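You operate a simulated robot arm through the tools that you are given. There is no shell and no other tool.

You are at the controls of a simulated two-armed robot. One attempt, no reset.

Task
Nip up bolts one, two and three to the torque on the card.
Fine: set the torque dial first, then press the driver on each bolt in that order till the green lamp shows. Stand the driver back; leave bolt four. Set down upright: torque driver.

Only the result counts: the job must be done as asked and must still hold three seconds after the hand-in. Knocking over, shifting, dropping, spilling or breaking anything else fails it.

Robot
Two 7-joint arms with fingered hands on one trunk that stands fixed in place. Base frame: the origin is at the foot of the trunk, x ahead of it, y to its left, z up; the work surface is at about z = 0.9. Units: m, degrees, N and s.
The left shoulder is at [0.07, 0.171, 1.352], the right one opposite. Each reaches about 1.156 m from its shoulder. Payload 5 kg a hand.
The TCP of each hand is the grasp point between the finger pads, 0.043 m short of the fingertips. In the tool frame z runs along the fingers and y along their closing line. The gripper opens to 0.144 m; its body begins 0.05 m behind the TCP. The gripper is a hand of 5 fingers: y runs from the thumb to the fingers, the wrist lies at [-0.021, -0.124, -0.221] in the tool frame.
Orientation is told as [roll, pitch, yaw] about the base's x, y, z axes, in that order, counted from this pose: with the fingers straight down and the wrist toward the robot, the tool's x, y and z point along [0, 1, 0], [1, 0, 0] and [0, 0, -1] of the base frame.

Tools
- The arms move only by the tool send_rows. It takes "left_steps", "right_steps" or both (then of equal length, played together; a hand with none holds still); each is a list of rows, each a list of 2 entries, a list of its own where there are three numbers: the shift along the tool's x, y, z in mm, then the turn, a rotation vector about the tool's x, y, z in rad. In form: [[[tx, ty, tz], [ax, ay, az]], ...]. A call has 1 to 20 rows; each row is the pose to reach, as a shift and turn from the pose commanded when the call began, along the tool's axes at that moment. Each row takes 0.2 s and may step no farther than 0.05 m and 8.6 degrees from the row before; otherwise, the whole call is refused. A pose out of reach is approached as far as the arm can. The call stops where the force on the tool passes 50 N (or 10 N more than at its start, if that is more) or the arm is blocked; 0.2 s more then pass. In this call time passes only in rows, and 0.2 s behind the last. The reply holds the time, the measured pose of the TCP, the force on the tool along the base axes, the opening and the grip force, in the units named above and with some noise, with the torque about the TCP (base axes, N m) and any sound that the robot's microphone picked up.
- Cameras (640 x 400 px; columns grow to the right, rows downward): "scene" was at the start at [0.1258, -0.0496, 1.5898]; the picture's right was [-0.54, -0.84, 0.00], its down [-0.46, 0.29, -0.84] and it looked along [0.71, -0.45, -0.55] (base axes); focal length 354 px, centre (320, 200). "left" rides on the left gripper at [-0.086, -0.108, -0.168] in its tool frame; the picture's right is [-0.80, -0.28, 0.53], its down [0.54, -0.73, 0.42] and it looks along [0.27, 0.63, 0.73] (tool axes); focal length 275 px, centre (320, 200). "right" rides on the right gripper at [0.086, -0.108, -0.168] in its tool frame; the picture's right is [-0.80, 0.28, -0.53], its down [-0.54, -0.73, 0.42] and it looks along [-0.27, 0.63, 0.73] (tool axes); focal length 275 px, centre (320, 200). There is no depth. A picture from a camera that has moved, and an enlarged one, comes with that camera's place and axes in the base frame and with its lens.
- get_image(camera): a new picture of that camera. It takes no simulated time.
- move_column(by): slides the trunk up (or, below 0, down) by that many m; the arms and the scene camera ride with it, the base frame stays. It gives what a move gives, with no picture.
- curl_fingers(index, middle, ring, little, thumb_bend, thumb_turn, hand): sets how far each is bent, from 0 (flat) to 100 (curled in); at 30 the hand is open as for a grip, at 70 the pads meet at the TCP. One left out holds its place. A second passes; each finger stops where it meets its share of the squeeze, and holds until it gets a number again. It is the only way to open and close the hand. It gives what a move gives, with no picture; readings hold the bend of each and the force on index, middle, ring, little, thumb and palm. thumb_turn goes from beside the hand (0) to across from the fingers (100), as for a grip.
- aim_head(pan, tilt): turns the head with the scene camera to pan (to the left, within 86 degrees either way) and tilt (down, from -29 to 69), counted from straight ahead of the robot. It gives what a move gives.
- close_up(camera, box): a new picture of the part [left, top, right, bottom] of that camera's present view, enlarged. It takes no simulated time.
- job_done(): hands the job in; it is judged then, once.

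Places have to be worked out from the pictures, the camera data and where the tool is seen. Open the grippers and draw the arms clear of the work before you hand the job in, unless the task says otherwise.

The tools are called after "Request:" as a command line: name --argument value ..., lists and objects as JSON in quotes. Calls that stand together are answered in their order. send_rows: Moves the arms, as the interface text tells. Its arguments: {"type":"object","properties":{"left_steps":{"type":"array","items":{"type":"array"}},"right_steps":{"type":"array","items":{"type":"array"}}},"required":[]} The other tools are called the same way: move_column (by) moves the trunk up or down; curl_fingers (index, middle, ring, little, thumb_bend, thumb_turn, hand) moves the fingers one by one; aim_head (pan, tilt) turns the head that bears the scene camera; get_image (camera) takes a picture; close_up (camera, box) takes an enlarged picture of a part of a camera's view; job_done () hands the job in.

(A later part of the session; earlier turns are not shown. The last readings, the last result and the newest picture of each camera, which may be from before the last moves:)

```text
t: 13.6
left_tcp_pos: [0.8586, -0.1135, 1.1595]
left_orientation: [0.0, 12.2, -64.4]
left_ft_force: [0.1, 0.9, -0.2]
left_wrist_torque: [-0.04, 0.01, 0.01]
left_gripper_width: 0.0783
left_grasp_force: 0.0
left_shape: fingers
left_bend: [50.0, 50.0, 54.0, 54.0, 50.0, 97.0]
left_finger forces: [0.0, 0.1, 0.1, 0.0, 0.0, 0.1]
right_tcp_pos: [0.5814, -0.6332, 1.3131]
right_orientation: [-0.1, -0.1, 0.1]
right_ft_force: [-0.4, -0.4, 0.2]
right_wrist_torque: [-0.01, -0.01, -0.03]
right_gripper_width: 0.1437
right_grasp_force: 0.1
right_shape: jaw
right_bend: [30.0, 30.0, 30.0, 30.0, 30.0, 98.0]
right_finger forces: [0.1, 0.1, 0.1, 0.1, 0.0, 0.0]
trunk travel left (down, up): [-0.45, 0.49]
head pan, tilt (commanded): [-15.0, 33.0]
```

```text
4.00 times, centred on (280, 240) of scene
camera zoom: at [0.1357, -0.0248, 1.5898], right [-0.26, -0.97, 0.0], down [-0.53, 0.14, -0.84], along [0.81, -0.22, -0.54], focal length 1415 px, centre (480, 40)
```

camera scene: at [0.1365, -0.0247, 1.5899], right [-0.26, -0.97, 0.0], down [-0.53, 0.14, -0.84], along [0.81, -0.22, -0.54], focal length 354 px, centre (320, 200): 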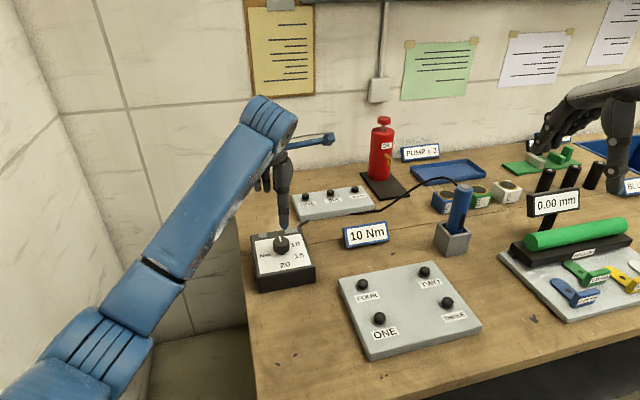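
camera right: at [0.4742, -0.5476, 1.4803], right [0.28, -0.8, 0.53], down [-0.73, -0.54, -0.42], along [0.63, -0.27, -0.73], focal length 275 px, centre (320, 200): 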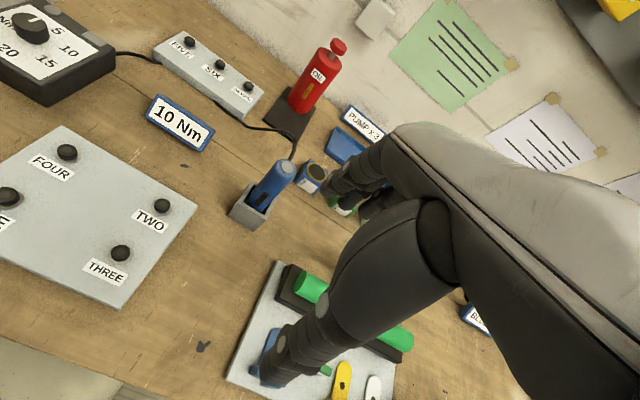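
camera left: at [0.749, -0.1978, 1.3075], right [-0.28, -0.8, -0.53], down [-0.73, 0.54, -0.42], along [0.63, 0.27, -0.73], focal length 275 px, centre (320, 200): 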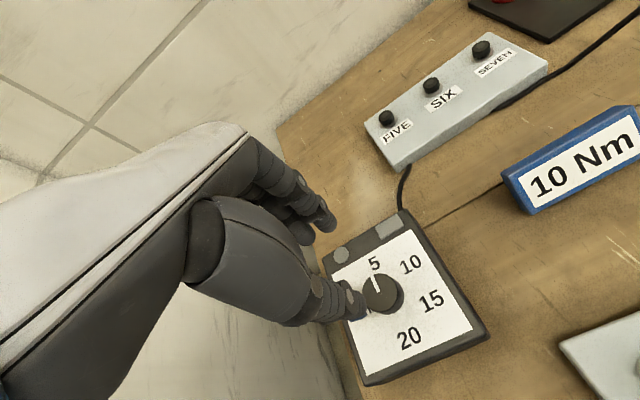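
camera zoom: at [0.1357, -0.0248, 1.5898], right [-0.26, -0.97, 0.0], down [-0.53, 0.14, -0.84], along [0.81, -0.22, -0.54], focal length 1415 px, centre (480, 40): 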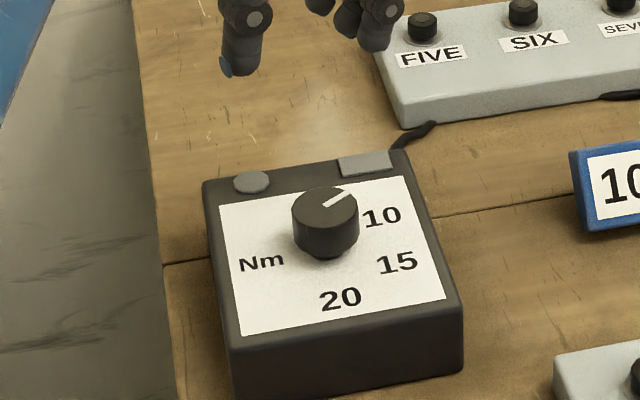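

The hand is clear. I'll take a precise zoom on the dial to verify the pointer angle against the printed marks.

Request:
close_up --camera "left" --box '[310, 190, 450, 280]'

Request:
close_up --camera "right" --box '[0, 0, 90, 70]'

Request:
close_up --camera "scene" --box '[260, 220, 330, 280]'

```text
4.44 times, centred on (380, 235) of left
camera zoom: at [0.7502, -0.0868, 1.3459], right [-0.89, 0.01, -0.46], down [0.14, 0.95, -0.26], along [0.44, -0.3, -0.85], focal length 1224 px, centre (53, 44)
```

zoom: 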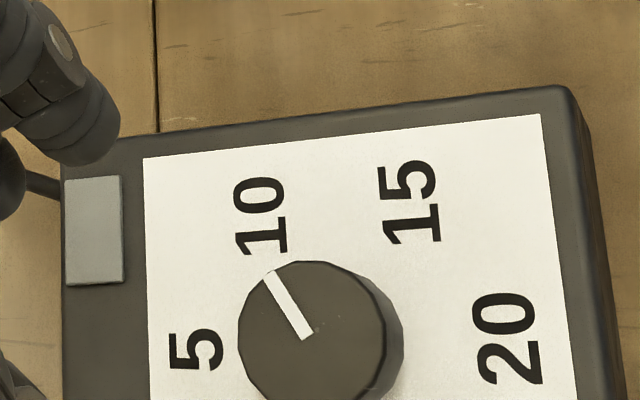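

```text
5.71 times, centred on (45, 35) of right
camera zoom: at [0.4732, -0.5476, 1.4805], right [0.28, -0.8, 0.53], down [-0.73, -0.54, -0.42], along [0.63, -0.27, -0.73], focal length 1573 px, centre (1891, 1143)
```

zoom: 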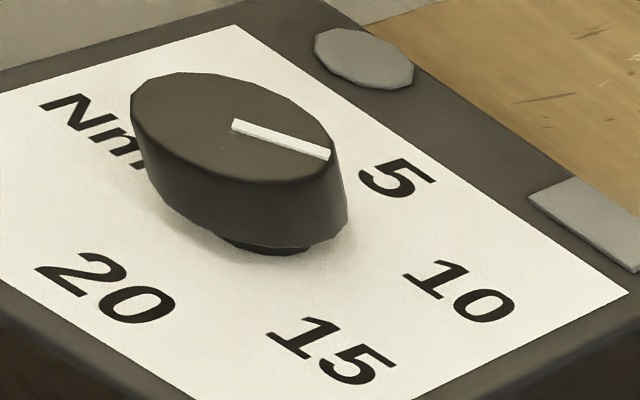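

```text
6.67 times, centred on (295, 250) of scene
camera zoom: at [0.1357, -0.0248, 1.5898], right [-0.26, -0.97, 0.0], down [-0.53, 0.14, -0.84], along [0.81, -0.22, -0.54], focal length 2358 px, centre (487, -133)
```

zoom: 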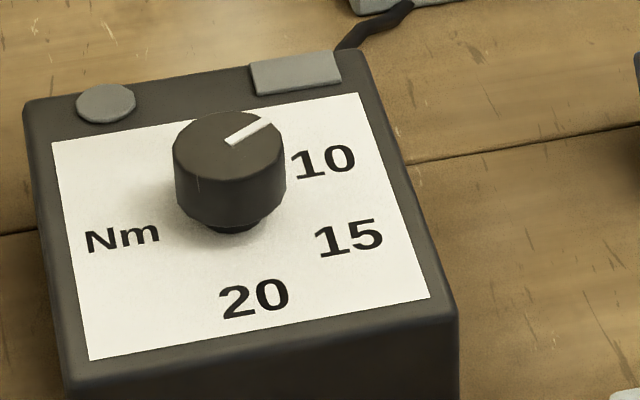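

The pointer is within about 2° of the 10 mark (-60.8° against -62°), so the dial is set. Next I'll retract the left hand up and back. In the same call I'll turn the right hand into a handshake pose, fingers forward and index up, so it can wrap the vertical driver.

Request:
send_rows --left_steps '[[[-5.8, -15.8, -13], [0, 0, 0]], [[-11.5, -31.6, -26], [0, 0, 0]], [[-17.3, -47.4, -39], [0, 0, 0]], [[-23, -63, -52], [0, 0, 0]], [[-28.8, -79, -65], [0, 0, 0]], [[-34.5, -95, -78], [0, 0, 0]], [[-40, -111, -91], [0, 0, 0]], [[-46, -126, -104], [0, 0, 0]], [[-52, -142, -117], [0, 0, 0]], [[-57.5, -158, -130], [0, 0, 0]], [[-63, -174, -143], [0, 0, 0]], [[-69, -190, -156], [0, 0, 0]], [[-75, -205, -169], [0, 0, 0]], [[-81, -221, -182], [0, 0, 0]], [[-86, -237, -195], [0, 0, 0]]]' --right_steps '[[[2, 2.7, 7.3], [-0.0806, 0.0806, 0.0806]], [[4, 5.3, 14.7], [-0.1612, 0.1612, 0.1612]], [[6, 8, 22], [-0.2418, 0.2418, 0.2418]], [[8, 10.7, 29.3], [-0.3225, 0.3225, 0.3225]], [[10, 13.3, 36.7], [-0.4031, 0.4031, 0.4031]], [[12, 16, 44], [-0.4837, 0.4837, 0.4837]], [[14, 18.7, 51.3], [-0.5643, 0.5643, 0.5643]], [[16, 21.3, 58.7], [-0.6449, 0.6449, 0.6449]], [[18, 24, 66], [-0.7255, 0.7255, 0.7255]], [[20, 26.7, 73.3], [-0.8061, 0.8061, 0.8061]], [[22, 29.3, 80.7], [-0.8867, 0.8867, 0.8867]], [[24, 32, 88], [-0.9674, 0.9674, 0.9674]], [[26, 34.7, 95.3], [-1.048, 1.048, 1.048]], [[28, 37.3, 102.7], [-1.1286, 1.1286, 1.1286]], [[30, 40, 110], [-1.2092, 1.2092, 1.2092]]]'

Request:
aim_head --pan -32.5 --tilt 33

Request:
get_image --camera "scene"

Request:
get_image --camera "right"

```text
t: 17.0
left_tcp_pos: [0.7021, 0.0212, 1.3969]
left_orientation: [-0.1, 12.2, -64.8]
left_ft_force: [0.7, -0.9, -0.4]
left_wrist_torque: [0.06, 0.09, -0.03]
left_gripper_width: 0.0777
left_grasp_force: 0.2
left_shape: fingers
left_bend: [50.0, 50.0, 54.0, 54.0, 50.0, 97.0]
left_finger forces: [0.1, 0.0, 0.1, 0.0, 0.1, 0.0]
right_tcp_pos: [0.5767, -0.6339, 1.2128]
right_orientation: [86.5, 0.2, -89.8]
right_ft_force: [-0.8, -1.3, 0.5]
right_wrist_torque: [-0.01, 0.05, 0.09]
right_gripper_width: 0.144
right_grasp_force: 0.0
right_shape: jaw
right_bend: [30.0, 30.0, 30.0, 30.0, 30.0, 98.0]
right_finger forces: [0.0, 0.0, 0.0, 0.1, 0.0, 0.0]
right hand out of reach, approached as far as the arm can: row 14, 15
trunk travel left (down, up): [-0.45, 0.49]
head pan, tilt (commanded): [-15.0, 33.0]
stopped in row 15 (right hand): the arm was blocked; the commanded pose is now the measured one
```

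```text
t: 17.8
left_tcp_pos: [0.6986, 0.0209, 1.3998]
left_orientation: [0.1, 12.2, -64.5]
left_ft_force: [-0.4, -0.9, -0.1]
left_wrist_torque: [0.03, -0.05, -0.03]
left_gripper_width: 0.0782
left_grasp_force: 0.1
left_shape: fingers
left_bend: [50.0, 50.0, 54.0, 54.0, 50.0, 97.0]
left_finger forces: [0.0, 0.0, 0.0, 0.0, 0.0, 0.0]
right_tcp_pos: [0.5743, -0.6329, 1.2141]
right_orientation: [86.7, 0.0, -89.7]
right_ft_force: [0.8, -0.3, -1.3]
right_wrist_torque: [0.0, 0.0, -0.01]
right_gripper_width: 0.1437
right_grasp_force: 0.0
right_shape: jaw
right_bend: [30.0, 30.0, 30.0, 30.0, 30.0, 98.0]
right_finger forces: [0.0, 0.0, 0.1, 0.0, 0.1, 0.0]
trunk travel left (down, up): [-0.45, 0.49]
head pan, tilt (commanded): [-32.5, 33.0]
```

```text
taken
camera scene: at [0.1252, -0.0497, 1.5899], right [-0.54, -0.84, 0.0], down [-0.46, 0.29, -0.84], along [0.71, -0.45, -0.54], focal length 354 px, centre (320, 200)
```

scene: 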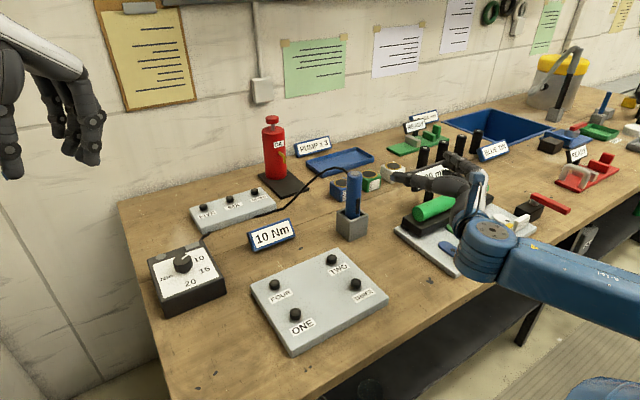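

```text
taken
camera right: at [0.4123, -0.5264, 1.3104], right [-0.58, -0.29, -0.76], down [0.39, 0.73, -0.57], along [0.72, -0.62, -0.31], focal length 275 px, centre (320, 200)
```

right: 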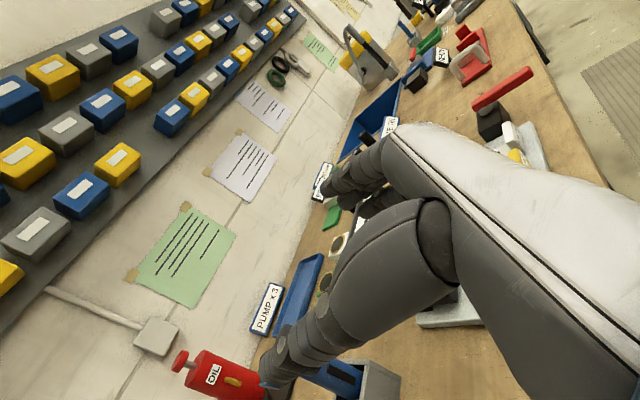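

The right hand is within 3.4° of the handshake pose (it hit a reach limit at the very end) and everything is clear. I'll go to the pre-grasp point behind the driver, about (0.666, -0.604, 1.07), and correct the remaining tilt on the way.

Request:
send_rows --right_steps '[[[-25, -6, 20], [0, 0.012, 0]], [[-55, -12, 40], [0, 0.024, 0]], [[-83, -18, 60], [0, 0.036, 0]], [[-111, -24, 80], [0, 0.048, 0]], [[-138, -29, 100], [0, 0.059, 0]]]'

Request:
get_image --camera "scene"

Request:
get_image --camera "right"

Request:
get_image --camera "left"

```text
t: 19.0
left_tcp_pos: [0.699, 0.0226, 1.3992]
left_orientation: [0.1, 12.1, -64.6]
left_ft_force: [-0.7, -0.1, -0.6]
left_wrist_torque: [0.04, 0.01, -0.02]
left_gripper_width: 0.0781
left_grasp_force: 0.1
left_shape: fingers
left_bend: [50.0, 50.0, 54.0, 54.0, 50.0, 97.0]
left_finger forces: [0.1, 0.0, 0.0, 0.0, 0.0, 0.0]
right_tcp_pos: [0.5625, -0.6738, 1.1888]
right_orientation: [89.4, 0.2, -89.3]
right_ft_force: [0.2, -0.6, 0.0]
right_wrist_torque: [-0.02, 0.01, 0.02]
right_gripper_width: 0.1437
right_grasp_force: 0.0
right_shape: jaw
right_bend: [30.0, 30.0, 30.0, 30.0, 30.0, 98.0]
right_finger forces: [0.0, 0.0, 0.0, 0.1, 0.0, 0.0]
right hand out of reach, approached as far as the arm can: row 1, 2, 3, 4, 5
trunk travel left (down, up): [-0.45, 0.49]
head pan, tilt (commanded): [-32.5, 33.0]
```

```text
taken
camera scene: at [0.1255, -0.0498, 1.5899], right [-0.54, -0.84, 0.0], down [-0.46, 0.29, -0.84], along [0.71, -0.45, -0.54], focal length 354 px, centre (320, 200)
```

scene: 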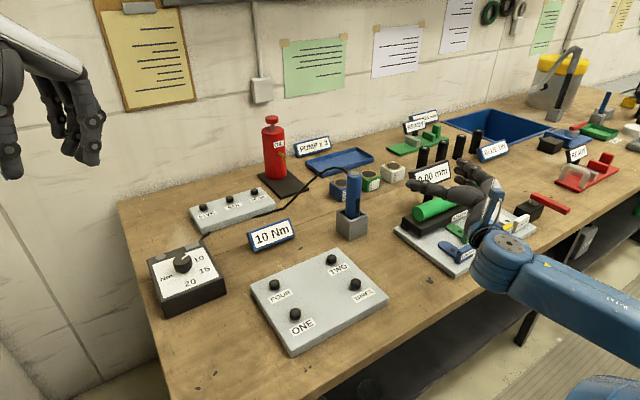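

```text
taken
camera right: at [0.3957, -0.5676, 1.2764], right [-0.54, -0.29, -0.79], down [0.41, 0.73, -0.54], along [0.74, -0.62, -0.28], focal length 275 px, centre (320, 200)
```

right: 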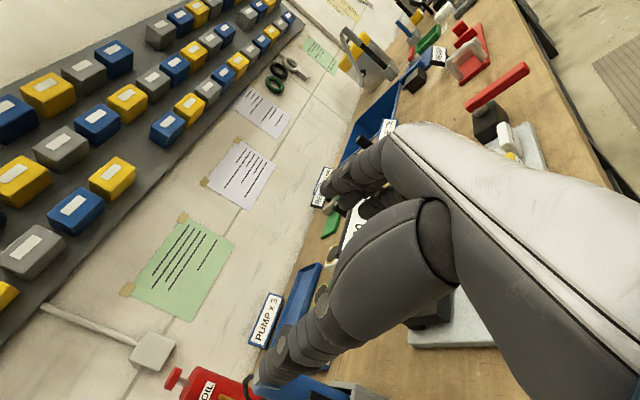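

```text
taken
camera left: at [0.5906, 0.0475, 1.5864], right [-0.89, 0.01, -0.46], down [0.15, 0.95, -0.26], along [0.44, -0.3, -0.85], focal length 275 px, centre (320, 200)
```

left: 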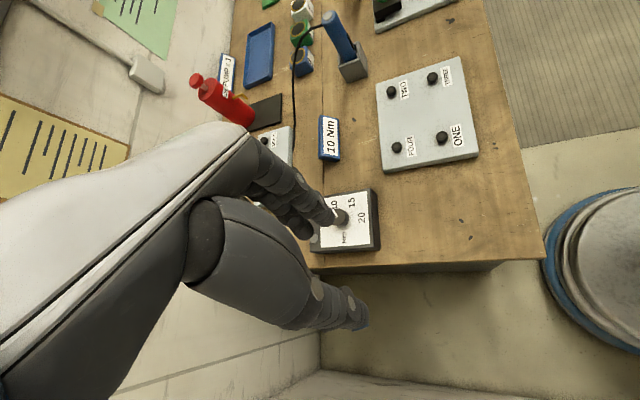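

Yaw 0 in the handshake pose runs into a wrist limit: the arm stopped at (0.5625, -0.674, 1.19). The fingers-down pose is kinematically easy for this arm and tripod-gripped the knob well, so I'll go back to it, rising first.

Request:
send_rows --right_steps '[[[15, 0, 0], [0.0806, -0.0806, -0.0806]], [[30, 0, 0], [0.1612, -0.1612, -0.1612]], [[45, 0, 0], [0.2418, -0.2418, -0.2418]], [[60, 0, 0], [0.3225, -0.3225, -0.3225]], [[75, 0, 0], [0.4031, -0.4031, -0.4031]], [[90, 0, 0], [0.4837, -0.4837, -0.4837]], [[105, 0, 0], [0.5643, -0.5643, -0.5643]], [[120, 0, 0], [0.6449, -0.6449, -0.6449]], [[135, 0, 0], [0.7255, -0.7255, -0.7255]], [[150, 0, 0], [0.8061, -0.8061, -0.8061]], [[160, 0, 0], [0.8867, -0.8867, -0.8867]], [[170, 0, 0], [0.9674, -0.9674, -0.9674]], [[170, 0, 0], [1.048, -1.048, -1.048]], [[170, 0, 0], [1.1286, -1.1286, -1.1286]], [[170, 0, 0], [1.2092, -1.2092, -1.2092]]]'

Request:
get_image --camera "scene"

Request:
get_image --camera "right"

```text
t: 22.2
left_tcp_pos: [0.6981, 0.0221, 1.3999]
left_orientation: [0.1, 12.2, -64.5]
left_ft_force: [0.1, 0.3, 0.3]
left_wrist_torque: [0.03, 0.01, -0.02]
left_gripper_width: 0.0781
left_grasp_force: 0.1
left_shape: fingers
left_bend: [50.0, 50.0, 54.0, 54.0, 50.0, 97.0]
left_finger forces: [0.0, 0.0, 0.0, 0.0, 0.1, 0.0]
right_tcp_pos: [0.5607, -0.6737, 1.3571]
right_orientation: [0.0, 0.1, 0.3]
right_ft_force: [0.1, 0.4, 0.5]
right_wrist_torque: [-0.02, 0.01, -0.02]
right_gripper_width: 0.144
right_grasp_force: 0.0
right_shape: jaw
right_bend: [30.0, 30.0, 30.0, 30.0, 30.0, 98.0]
right_finger forces: [0.0, 0.0, 0.1, 0.0, 0.0, 0.0]
trunk travel left (down, up): [-0.45, 0.49]
head pan, tilt (commanded): [-32.5, 33.0]
```

```text
taken
camera scene: at [0.1253, -0.0492, 1.5899], right [-0.54, -0.84, 0.0], down [-0.46, 0.29, -0.84], along [0.71, -0.45, -0.54], focal length 354 px, centre (320, 200)
```

scene: 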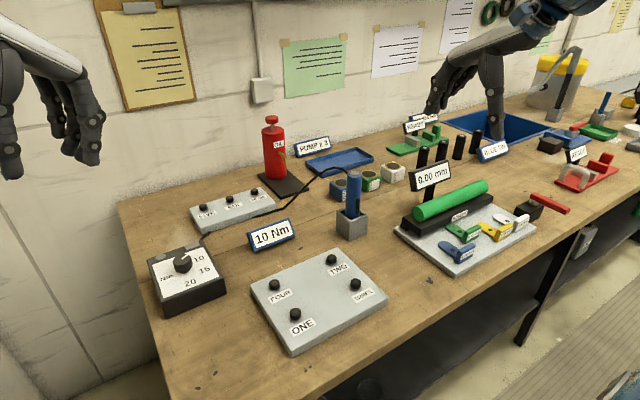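

```text
taken
camera right: at [0.453, -0.589, 1.5257], right [0.29, -0.8, 0.53], down [-0.72, -0.55, -0.42], along [0.63, -0.26, -0.73], focal length 275 px, centre (320, 200)
```

right: 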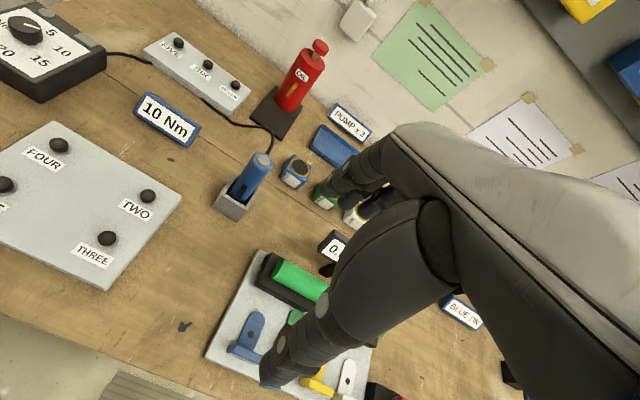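

I'm back in the fingers-down pose with everything undisturbed. Before planning the grasp I'll look closely at where the cable leaves the driver top.

Request:
close_up --camera "right" --box '[190, 80, 330, 230]'

Request:
close_up --camera "scene" --box '[290, 150, 400, 250]'

Request:
close_up --camera "left" --box '[280, 0, 400, 110]'

```text
2.67 times, centred on (260, 155) of right
camera zoom: at [0.453, -0.589, 1.5257], right [0.29, -0.8, 0.53], down [-0.72, -0.55, -0.42], along [0.63, -0.26, -0.73], focal length 734 px, centre (480, 320)
```

zoom: 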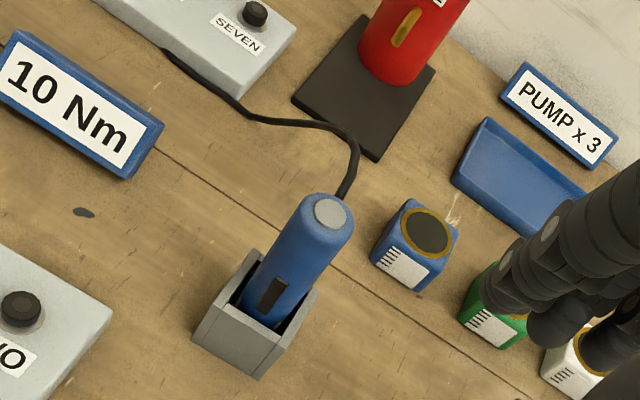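

```text
4.00 times, centred on (345, 200) of scene
camera zoom: at [0.1253, -0.0492, 1.5899], right [-0.54, -0.84, 0.0], down [-0.46, 0.29, -0.84], along [0.71, -0.45, -0.54], focal length 1415 px, centre (220, 200)
```

zoom: 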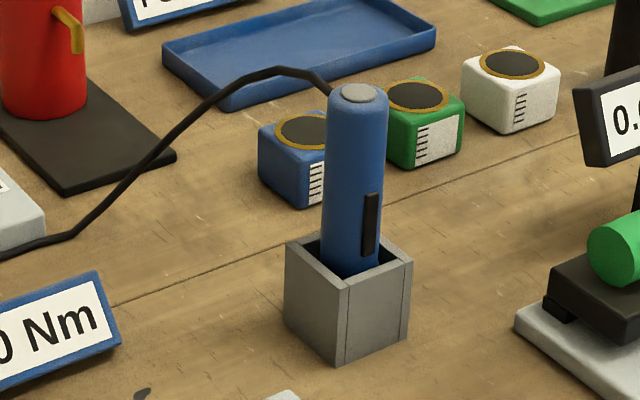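

```text
3.64 times, centred on (340, 55) of left
camera zoom: at [0.5903, 0.0481, 1.5864], right [-0.89, 0.01, -0.46], down [0.15, 0.95, -0.26], along [0.44, -0.3, -0.85], focal length 1001 px, centre (247, 727)
```

zoom: 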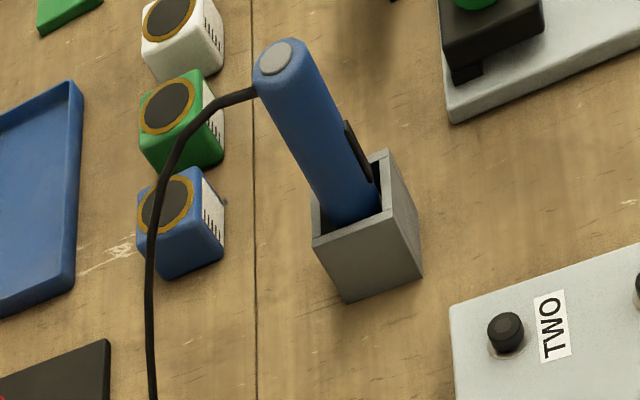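

The cable leaves the +x side of the driver just below its top and swings toward +y, and the trigger is on the -x side. To keep the fingers off both, I'll grip with fingers on the -y side and thumb on the +y side, which means yaw about -70°. I'll test that orientation in free air on the way there.

Request:
send_rows --right_steps '[[[7.4, 21, 6], [0, 0, 0.1357]], [[14.9, 42, 12], [0, 0, 0.2715]], [[22.3, 63, 18], [0, 0, 0.4072]], [[29.8, 84, 24], [0, 0, 0.543]], [[37.2, 105, 30], [0, 0, 0.6787]], [[44.7, 127, 36], [0, 0, 0.8145]], [[52.1, 148, 42], [0, 0, 0.9502]], [[59.6, 169, 48], [0, 0, 1.086]], [[67, 190, 57], [0, 0, 1.2217]]]'

Request:
get_image --camera "scene"

Request:
get_image --camera "right"

```text
t: 24.2
left_tcp_pos: [0.7013, 0.0221, 1.4001]
left_orientation: [0.0, 12.0, -64.7]
left_ft_force: [-0.3, -0.9, 1.6]
left_wrist_torque: [-0.02, 0.02, 0.01]
left_gripper_width: 0.0781
left_grasp_force: 0.0
left_shape: fingers
left_bend: [50.0, 50.0, 54.0, 54.0, 50.0, 97.0]
left_finger forces: [0.1, 0.1, 0.0, 0.1, 0.1, 0.1]
right_tcp_pos: [0.7343, -0.727, 1.1757]
right_orientation: [12.1, -16.2, -62.9]
right_ft_force: [-7.9, -2.6, -1.3]
right_wrist_torque: [0.28, -0.53, -0.15]
right_gripper_width: 0.1439
right_grasp_force: 0.1
right_shape: jaw
right_bend: [30.0, 30.0, 30.0, 30.0, 30.0, 97.0]
right_finger forces: [0.0, 0.1, 0.0, 0.1, 0.1, 0.1]
right hand out of reach, approached as far as the arm can: row 2, 3, 4, 5, 6, 7, 8, 9
trunk travel left (down, up): [-0.45, 0.49]
head pan, tilt (commanded): [-32.5, 33.0]
```

```text
taken
camera scene: at [0.1284, -0.0471, 1.5907], right [-0.54, -0.84, 0.0], down [-0.46, 0.29, -0.84], along [0.71, -0.45, -0.55], focal length 354 px, centre (320, 200)
```

scene: 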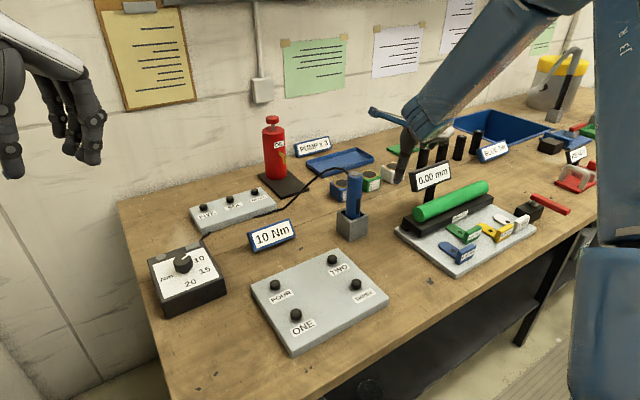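

```text
taken
camera right: at [0.7069, -0.5677, 1.3189], right [-0.71, -0.56, 0.42], down [-0.65, 0.29, -0.71], along [0.28, -0.78, -0.57], focal length 275 px, centre (320, 200)
```

right: 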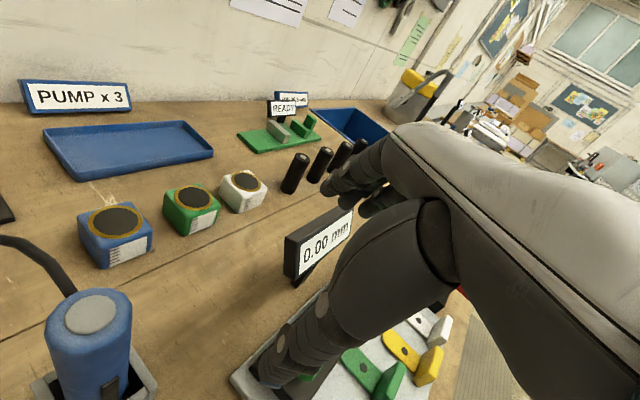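

The arm can't reach yaw -70° and ended tilted at (0.734, -0.727, 1.176) with a small force, close to the gauge display. I'll check whether anything is touching before moving.

Request:
close_up --camera "scene" --box '[360, 80, 520, 240]'

Request:
close_up --camera "right" --box '[220, 180, 460, 400]'

Request:
get_image --camera "left"

```text
2.50 times, centred on (440, 160) of scene
camera zoom: at [0.1284, -0.0471, 1.5907], right [-0.54, -0.84, 0.0], down [-0.46, 0.29, -0.84], along [0.71, -0.45, -0.55], focal length 884 px, centre (20, 300)
```

zoom: 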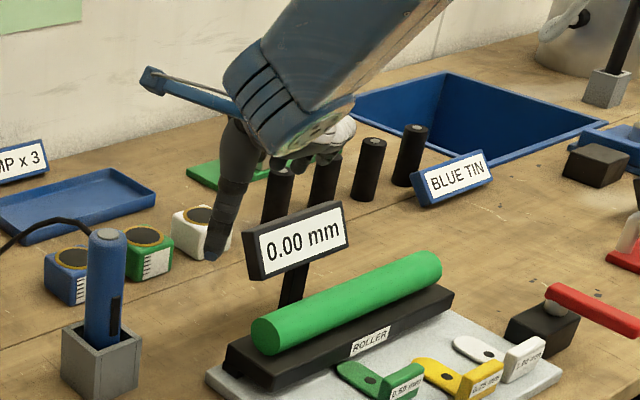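

```text
1.82 times, centred on (340, 290) of right
camera zoom: at [0.7069, -0.5677, 1.3189], right [-0.71, -0.56, 0.42], down [-0.65, 0.29, -0.71], along [0.28, -0.78, -0.57], focal length 500 px, centre (284, 36)
```

zoom: 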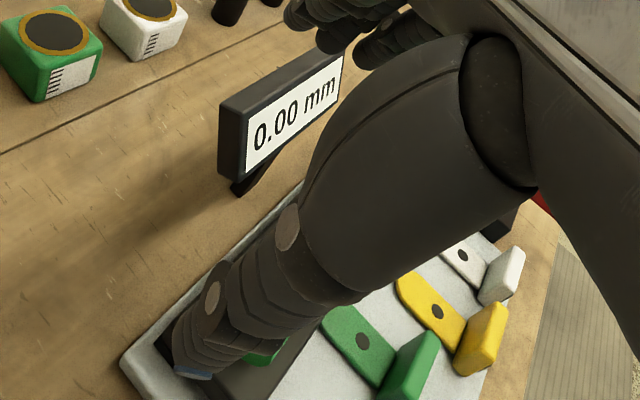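

```text
taken
camera left: at [0.5932, 0.0487, 1.5864], right [-0.89, 0.01, -0.46], down [0.15, 0.95, -0.26], along [0.44, -0.3, -0.85], focal length 275 px, centre (320, 200)
```

left: 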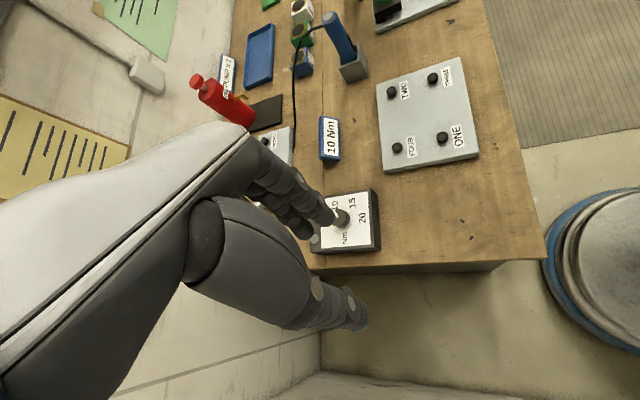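

Nothing looks displaced and the hand is clear of the display. I'll rise straight up first.

Request:
send_rows --right_steps '[[[6, 8, -28], [0, 0, 0]], [[14, 20, -66], [0, 0, 0]], [[22, 31, -103], [0, 0, 0]], [[30, 42, -141], [0, 0, 0]]]'

Request:
get_image --camera "scene"

```text
t: 25.2
left_tcp_pos: [0.6973, 0.0203, 1.3999]
left_orientation: [0.3, 12.1, -64.5]
left_ft_force: [0.1, -0.2, -0.2]
left_wrist_torque: [0.03, -0.06, -0.02]
left_gripper_width: 0.0784
left_grasp_force: 0.0
left_shape: fingers
left_bend: [50.0, 50.0, 54.0, 54.0, 50.0, 97.0]
left_finger forces: [0.0, 0.1, 0.0, 0.0, 0.0, 0.1]
right_tcp_pos: [0.7193, -0.7382, 1.3146]
right_orientation: [12.9, -13.7, -67.0]
right_ft_force: [-0.8, 0.0, 0.3]
right_wrist_torque: [0.01, -0.04, 0.01]
right_gripper_width: 0.144
right_grasp_force: 0.0
right_shape: jaw
right_bend: [30.0, 30.0, 30.0, 30.0, 30.0, 98.0]
right_finger forces: [0.2, 0.0, 0.0, 0.1, 0.1, 0.0]
trunk travel left (down, up): [-0.45, 0.49]
head pan, tilt (commanded): [-32.5, 33.0]
```

```text
taken
camera scene: at [0.1242, -0.0505, 1.5899], right [-0.54, -0.84, 0.0], down [-0.46, 0.29, -0.84], along [0.71, -0.45, -0.54], focal length 354 px, centre (320, 200)
```

scene: 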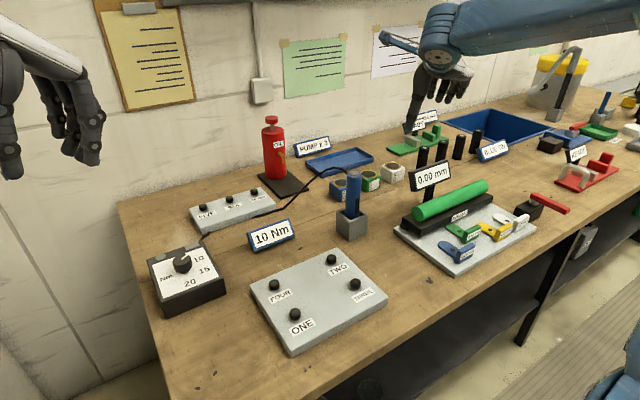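

Yaw -67° is reachable here but not at the earlier point, so wrist flexion is the limit. Raising the trunk makes the forearm slope down and relieves that, so I'll raise it 0.2 m; nothing is being held.

Request:
move_column --by 0.2

Request:
get_image --camera "scene"

```text
t: 27.4
left_tcp_pos: [0.7003, 0.0217, 1.5988]
left_orientation: [0.1, 12.1, -64.5]
left_ft_force: [0.4, 0.1, -0.8]
left_wrist_torque: [0.0, 0.03, -0.03]
left_gripper_width: 0.0782
left_grasp_force: 0.0
left_shape: fingers
left_bend: [50.0, 50.0, 54.0, 54.0, 50.0, 97.0]
left_finger forces: [0.0, 0.0, 0.0, 0.1, 0.1, 0.0]
right_tcp_pos: [0.7197, -0.7374, 1.515]
right_orientation: [12.8, -13.8, -67.0]
right_ft_force: [-0.7, 0.3, -0.4]
right_wrist_torque: [0.01, -0.01, 0.01]
right_gripper_width: 0.1442
right_grasp_force: 0.1
right_shape: jaw
right_bend: [30.0, 30.0, 30.0, 30.0, 30.0, 98.0]
right_finger forces: [0.0, 0.0, 0.0, 0.1, 0.1, 0.0]
trunk travel left (down, up): [-0.65, 0.29]
head pan, tilt (commanded): [-32.5, 33.0]
```

```text
taken
camera scene: at [0.1262, -0.0496, 1.7897], right [-0.54, -0.84, 0.0], down [-0.46, 0.29, -0.84], along [0.71, -0.45, -0.55], focal length 354 px, centre (320, 200)
```

scene: 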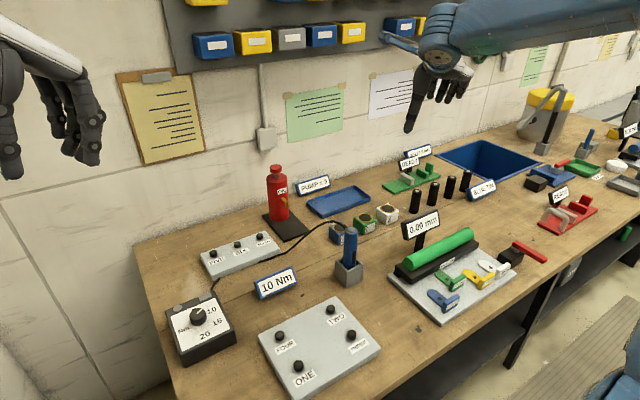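

With the trunk raised, I'll try the wanted orientation ([0, 12, -30]) high above the driver at about (0.80, -0.607, 1.40).

Request:
send_rows --right_steps '[[[17, -19, 19], [0.084, -0.034, -0.0999]], [[34, -38, 39], [0.168, -0.068, -0.1998]], [[51, -57, 58], [0.252, -0.102, -0.2997]], [[68, -76, 78], [0.336, -0.136, -0.3996]], [[85, -95, 97], [0.42, -0.17, -0.4995]], [[102, -114, 116], [0.504, -0.204, -0.5994]]]'

Request:
get_image --camera "scene"

Request:
get_image --camera "right"

```text
t: 28.8
left_tcp_pos: [0.7019, 0.0214, 1.5981]
left_orientation: [-0.2, 12.3, -64.5]
left_ft_force: [0.4, -0.3, -0.1]
left_wrist_torque: [-0.01, 0.06, 0.0]
left_gripper_width: 0.0782
left_grasp_force: 0.1
left_shape: fingers
left_bend: [50.0, 50.0, 54.0, 54.0, 50.0, 97.0]
left_finger forces: [0.1, 0.0, 0.1, 0.1, 0.1, 0.0]
right_tcp_pos: [0.8041, -0.6068, 1.3979]
right_orientation: [-0.2, 12.2, -30.0]
right_ft_force: [0.1, 0.3, 0.7]
right_wrist_torque: [-0.03, 0.03, 0.01]
right_gripper_width: 0.1439
right_grasp_force: 0.0
right_shape: jaw
right_bend: [30.0, 30.0, 30.0, 30.0, 30.0, 98.0]
right_finger forces: [0.0, 0.0, 0.1, 0.0, 0.0, 0.1]
trunk travel left (down, up): [-0.65, 0.29]
head pan, tilt (commanded): [-32.5, 33.0]
```

```text
taken
camera scene: at [0.1291, -0.0488, 1.7896], right [-0.54, -0.84, 0.0], down [-0.46, 0.29, -0.84], along [0.71, -0.45, -0.55], focal length 354 px, centre (320, 200)
```

scene: 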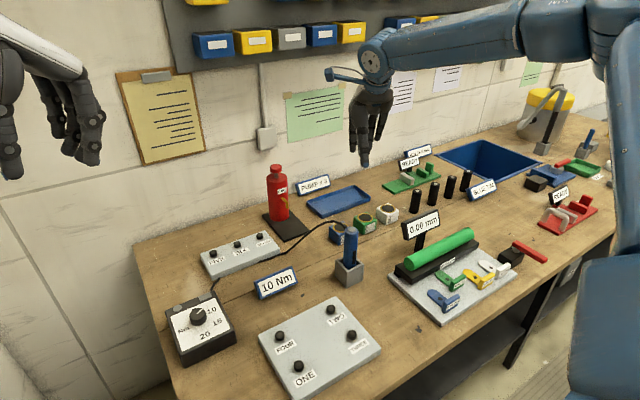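

```text
taken
camera right: at [0.7864, -0.4971, 1.5848], right [-0.06, -0.88, 0.46], down [-0.96, -0.07, -0.26], along [0.26, -0.46, -0.85], focal length 275 px, centre (320, 200)
```

right: 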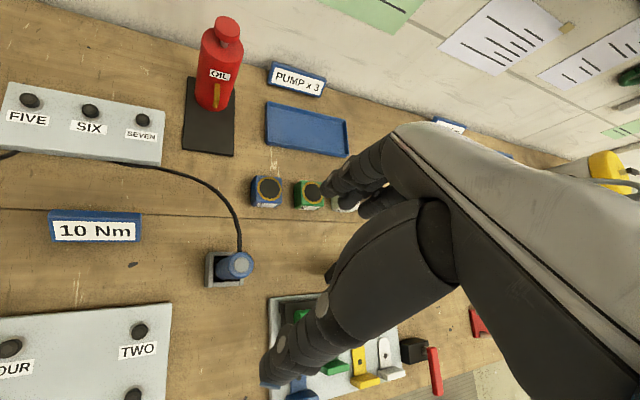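

This orientation is reached exactly. I'll zoom on the driver from directly above to refine its axis and the cable exit direction.

Request:
close_up --camera "right" --box '[190, 200, 290, 300]'

Request:
close_up --camera "scene" --box '[310, 200, 390, 300]'

```text
4.00 times, centred on (240, 250) of right
camera zoom: at [0.7864, -0.4971, 1.5848], right [-0.06, -0.88, 0.46], down [-0.96, -0.07, -0.26], along [0.26, -0.46, -0.85], focal length 1101 px, centre (640, 0)
```

zoom: 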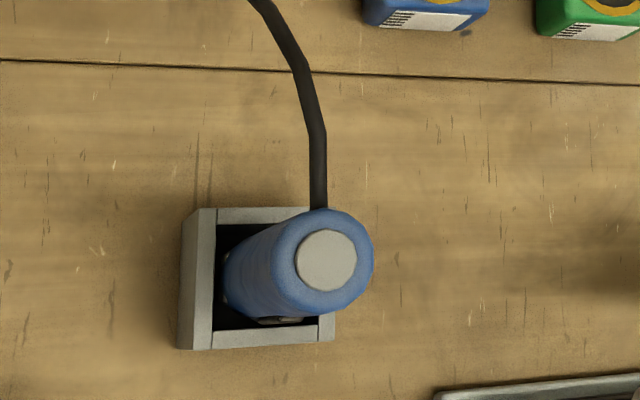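

```text
4.00 times, centred on (350, 250) of scene
camera zoom: at [0.1291, -0.0488, 1.7896], right [-0.54, -0.84, 0.0], down [-0.46, 0.29, -0.84], along [0.71, -0.45, -0.55], focal length 1415 px, centre (200, 0)
```

zoom: 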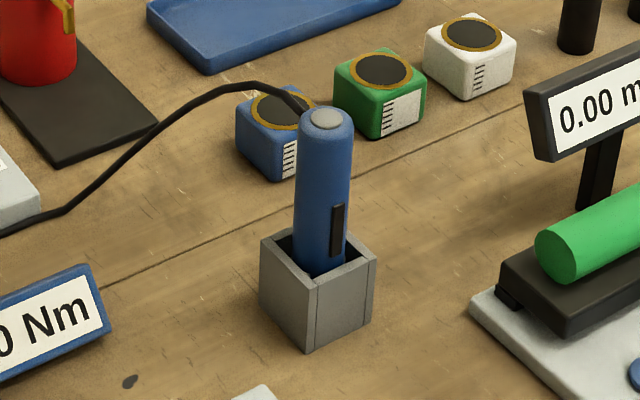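

The driver axis is about (0.813, -0.603) and it stands vertical in the holder, whose top is at z≈0.977. The cable exits at azimuth 0° (+x) and the trigger is at about 180°. Yaw -55° puts the index, middle and thumb clear of both, so I'll rotate there, part-close the fingers and descend to z=1.25.

Request:
send_rows --right_steps '[[[0.6, 10, 36], [0, 0.023, 0.1066]], [[1.2, 20, 71], [0, 0.0461, 0.2132]], [[1.8, 31, 107], [0, 0.0691, 0.3199]], [[2.4, 41, 142], [0, 0.0922, 0.4265]]]'

Request:
curl_fingers --hand "right" --index 42 --middle 42 --ring 42 --little 42 --thumb_bend 42

Request:
get_image --camera "right"

Request:
close_up --camera "scene" --box '[280, 100, 440, 300]'

```text
t: 29.8
left_tcp_pos: [0.699, 0.0212, 1.599]
left_orientation: [0.0, 12.2, -64.6]
left_ft_force: [0.3, -0.1, -0.4]
left_wrist_torque: [0.05, 0.03, 0.01]
left_gripper_width: 0.0784
left_grasp_force: 0.1
left_shape: fingers
left_bend: [50.0, 50.0, 54.0, 54.0, 50.0, 97.0]
left_finger forces: [0.0, 0.1, 0.0, 0.1, 0.0, 0.0]
right_tcp_pos: [0.812, -0.6091, 1.2509]
right_orientation: [0.1, 12.1, -55.1]
right_ft_force: [0.8, -0.6, 0.8]
right_wrist_torque: [0.02, -0.01, -0.02]
right_gripper_width: 0.1438
right_grasp_force: 0.0
right_shape: jaw
right_bend: [30.0, 30.0, 30.0, 30.0, 30.0, 98.0]
right_finger forces: [0.0, 0.1, 0.1, 0.1, 0.0, 0.1]
trunk travel left (down, up): [-0.65, 0.29]
head pan, tilt (commanded): [-32.5, 33.0]
```

```text
t: 30.8
left_tcp_pos: [0.6996, 0.0206, 1.5991]
left_orientation: [0.1, 12.1, -64.5]
left_ft_force: [1.0, 0.6, 0.4]
left_wrist_torque: [-0.02, 0.0, -0.01]
left_gripper_width: 0.0784
left_grasp_force: 0.0
left_shape: fingers
left_bend: [50.0, 50.0, 54.0, 54.0, 50.0, 97.0]
left_finger forces: [0.0, 0.0, 0.0, 0.1, 0.0, 0.0]
right_tcp_pos: [0.8116, -0.6098, 1.2514]
right_orientation: [0.0, 12.1, -54.9]
right_ft_force: [0.3, -0.2, -0.4]
right_wrist_torque: [0.03, -0.01, -0.02]
right_gripper_width: 0.1084
right_grasp_force: 0.1
right_shape: fingers
right_bend: [42.0, 42.0, 42.0, 42.0, 42.0, 98.0]
right_finger forces: [0.0, 0.0, 0.0, 0.0, 0.0, 0.0]
trunk travel left (down, up): [-0.65, 0.29]
head pan, tilt (commanded): [-32.5, 33.0]
```

```text
taken
camera right: at [0.8411, -0.5022, 1.4385], right [-0.43, -0.78, 0.46], down [-0.9, 0.34, -0.26], along [0.04, -0.53, -0.85], focal length 275 px, centre (320, 200)
```

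right: 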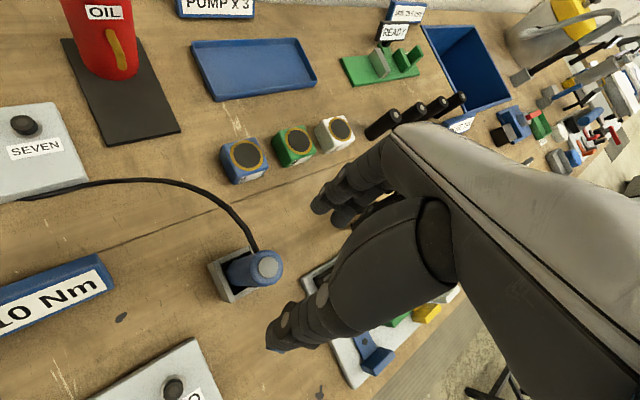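

```text
2.00 times, centred on (360, 200) of scene
camera zoom: at [0.1258, -0.0494, 1.7899], right [-0.54, -0.84, 0.0], down [-0.46, 0.29, -0.84], along [0.71, -0.45, -0.54], focal length 707 px, centre (240, 200)
```

zoom: 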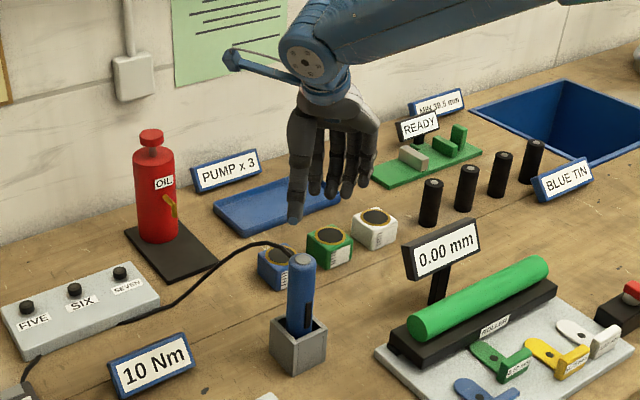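

Orientation and position are good, with the thumb on the +y side and the fingers on the -y side above the driver. I'll lower 90 mm so the tips are just above the driver top and check alignment.

Request:
send_rows --right_steps '[[[0, 9.4, 44], [0, 0, 0]], [[0, 18.9, 88], [0, 0, 0]]]'

Request:
get_image --camera "right"

Request:
close_up --camera "scene" --box '[310, 150, 400, 290]'

Request:
close_up --camera "left" --box '[280, 0, 440, 120]'

```text
t: 31.4
left_tcp_pos: [0.7017, 0.0184, 1.5974]
left_orientation: [0.0, 12.2, -64.5]
left_ft_force: [1.2, 0.2, -1.1]
left_wrist_torque: [0.01, 0.06, 0.04]
left_gripper_width: 0.0782
left_grasp_force: 0.1
left_shape: fingers
left_bend: [50.0, 50.0, 54.0, 54.0, 50.0, 97.0]
left_finger forces: [0.1, 0.0, 0.0, 0.1, 0.0, 0.1]
right_tcp_pos: [0.8145, -0.6116, 1.1616]
right_orientation: [0.0, 12.0, -55.0]
right_ft_force: [0.1, -0.3, 0.6]
right_wrist_torque: [0.03, 0.07, 0.05]
right_gripper_width: 0.108
right_grasp_force: 0.2
right_shape: fingers
right_bend: [42.0, 42.0, 42.0, 42.0, 42.0, 98.0]
right_finger forces: [0.0, 0.1, 0.0, 0.1, 0.0, 0.1]
trunk travel left (down, up): [-0.65, 0.29]
head pan, tilt (commanded): [-32.5, 33.0]
```

```text
taken
camera right: at [0.8444, -0.5045, 1.3477], right [-0.43, -0.77, 0.46], down [-0.9, 0.34, -0.26], along [0.04, -0.53, -0.85], focal length 275 px, centre (320, 200)
```

right: 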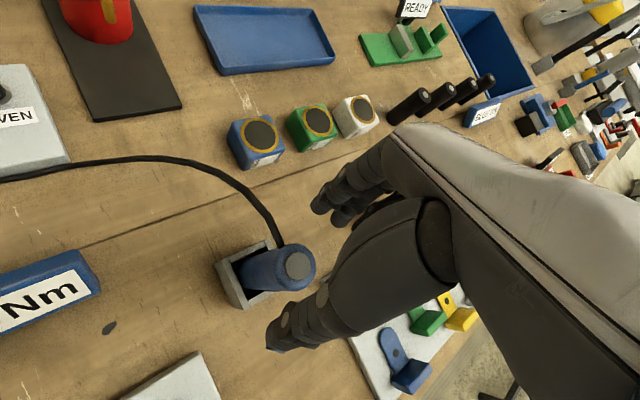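

```text
2.86 times, centred on (355, 220) of scene
camera zoom: at [0.1292, -0.0507, 1.7897], right [-0.54, -0.84, 0.0], down [-0.46, 0.29, -0.84], along [0.71, -0.45, -0.55], focal length 1010 px, centre (220, 143)
```

zoom: 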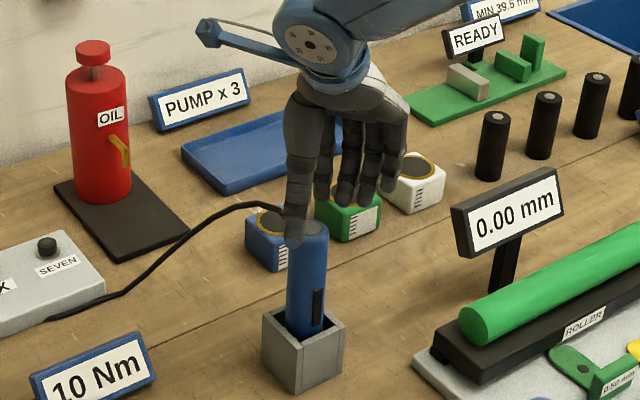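

```text
3.33 times, centred on (360, 60) of left
camera zoom: at [0.5944, 0.0462, 1.7851], right [-0.89, 0.01, -0.46], down [0.15, 0.95, -0.26], along [0.44, -0.3, -0.85], focal length 918 px, centre (187, 667)
```

zoom: 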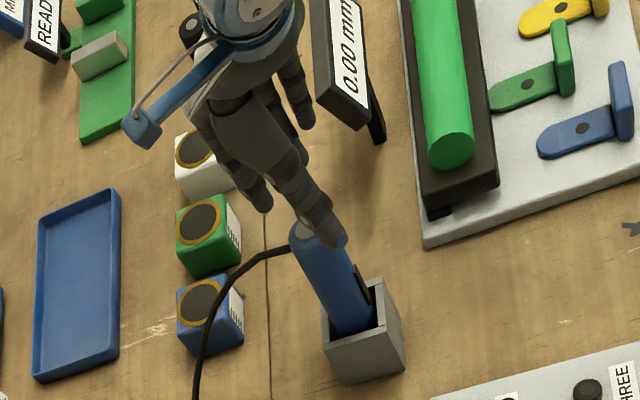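

The thumb tip is about 58 mm and the fingers about 50 mm from the driver axis on opposite sides, so it's centred. I'll descend 84 mm in steps so the pads straddle the upper barrel.

Request:
send_rows --right_steps '[[[0, 6, 28], [0, 0, 0]], [[0, 12, 56], [0, 0, 0]], [[0, 17.6, 82], [0, 0, 0]]]'

Request:
get_image --camera "right"

Request:
close_up --camera "scene" --box '[310, 170, 400, 290]'

Request:
close_up --camera "left" --box '[280, 0, 440, 120]'

```text
t: 32.2
left_tcp_pos: [0.6972, 0.0192, 1.6]
left_orientation: [0.1, 12.2, -64.6]
left_ft_force: [-1.0, -0.6, 0.2]
left_wrist_torque: [0.02, -0.01, -0.01]
left_gripper_width: 0.0782
left_grasp_force: 0.0
left_shape: fingers
left_bend: [50.0, 50.0, 54.0, 54.0, 50.0, 97.0]
left_finger forces: [0.0, 0.0, 0.0, 0.0, 0.0, 0.1]
right_tcp_pos: [0.8118, -0.6123, 1.1343]
right_orientation: [0.0, 12.0, -55.1]
right_ft_force: [-0.9, -0.9, 0.4]
right_wrist_torque: [0.01, -0.06, 0.04]
right_gripper_width: 0.1076
right_grasp_force: 0.0
right_shape: fingers
right_bend: [42.0, 42.0, 42.0, 42.0, 42.0, 98.0]
right_finger forces: [0.0, 0.0, 0.0, 0.0, 0.1, 0.0]
right hand out of reach, approached as far as the arm can: row 2, 3
trunk travel left (down, up): [-0.65, 0.29]
head pan, tilt (commanded): [-32.5, 33.0]
```

```text
taken
camera right: at [0.8405, -0.5054, 1.3201], right [-0.43, -0.77, 0.46], down [-0.9, 0.34, -0.26], along [0.05, -0.53, -0.85], focal length 275 px, centre (320, 200)
```

right: 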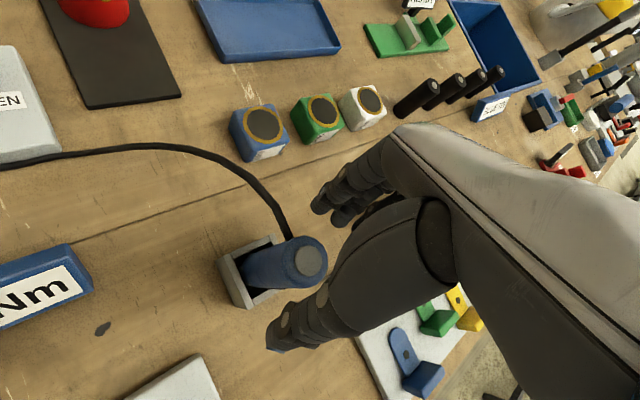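

```text
3.33 times, centred on (355, 230) of scene
camera zoom: at [0.1246, -0.0516, 1.7899], right [-0.54, -0.84, 0.0], down [-0.46, 0.29, -0.84], along [0.71, -0.45, -0.54], focal length 1179 px, centre (203, 100)
```

zoom: 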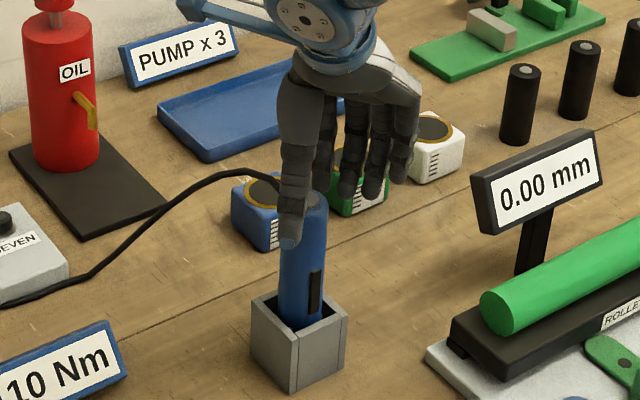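

```text
3.33 times, centred on (360, 60) of left
camera zoom: at [0.5896, 0.0454, 1.7868], right [-0.89, 0.01, -0.46], down [0.15, 0.95, -0.26], along [0.44, -0.3, -0.85], focal length 918 px, centre (187, 667)
```

zoom: 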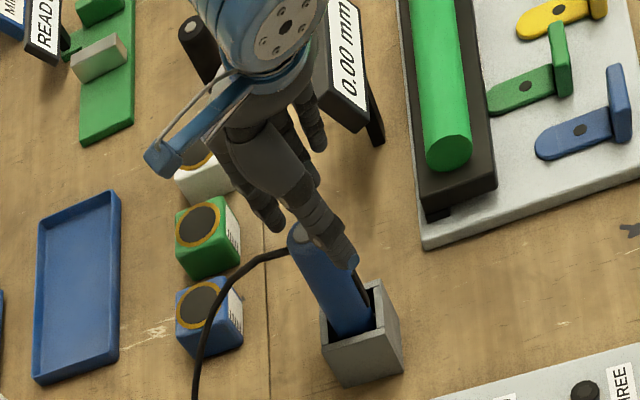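

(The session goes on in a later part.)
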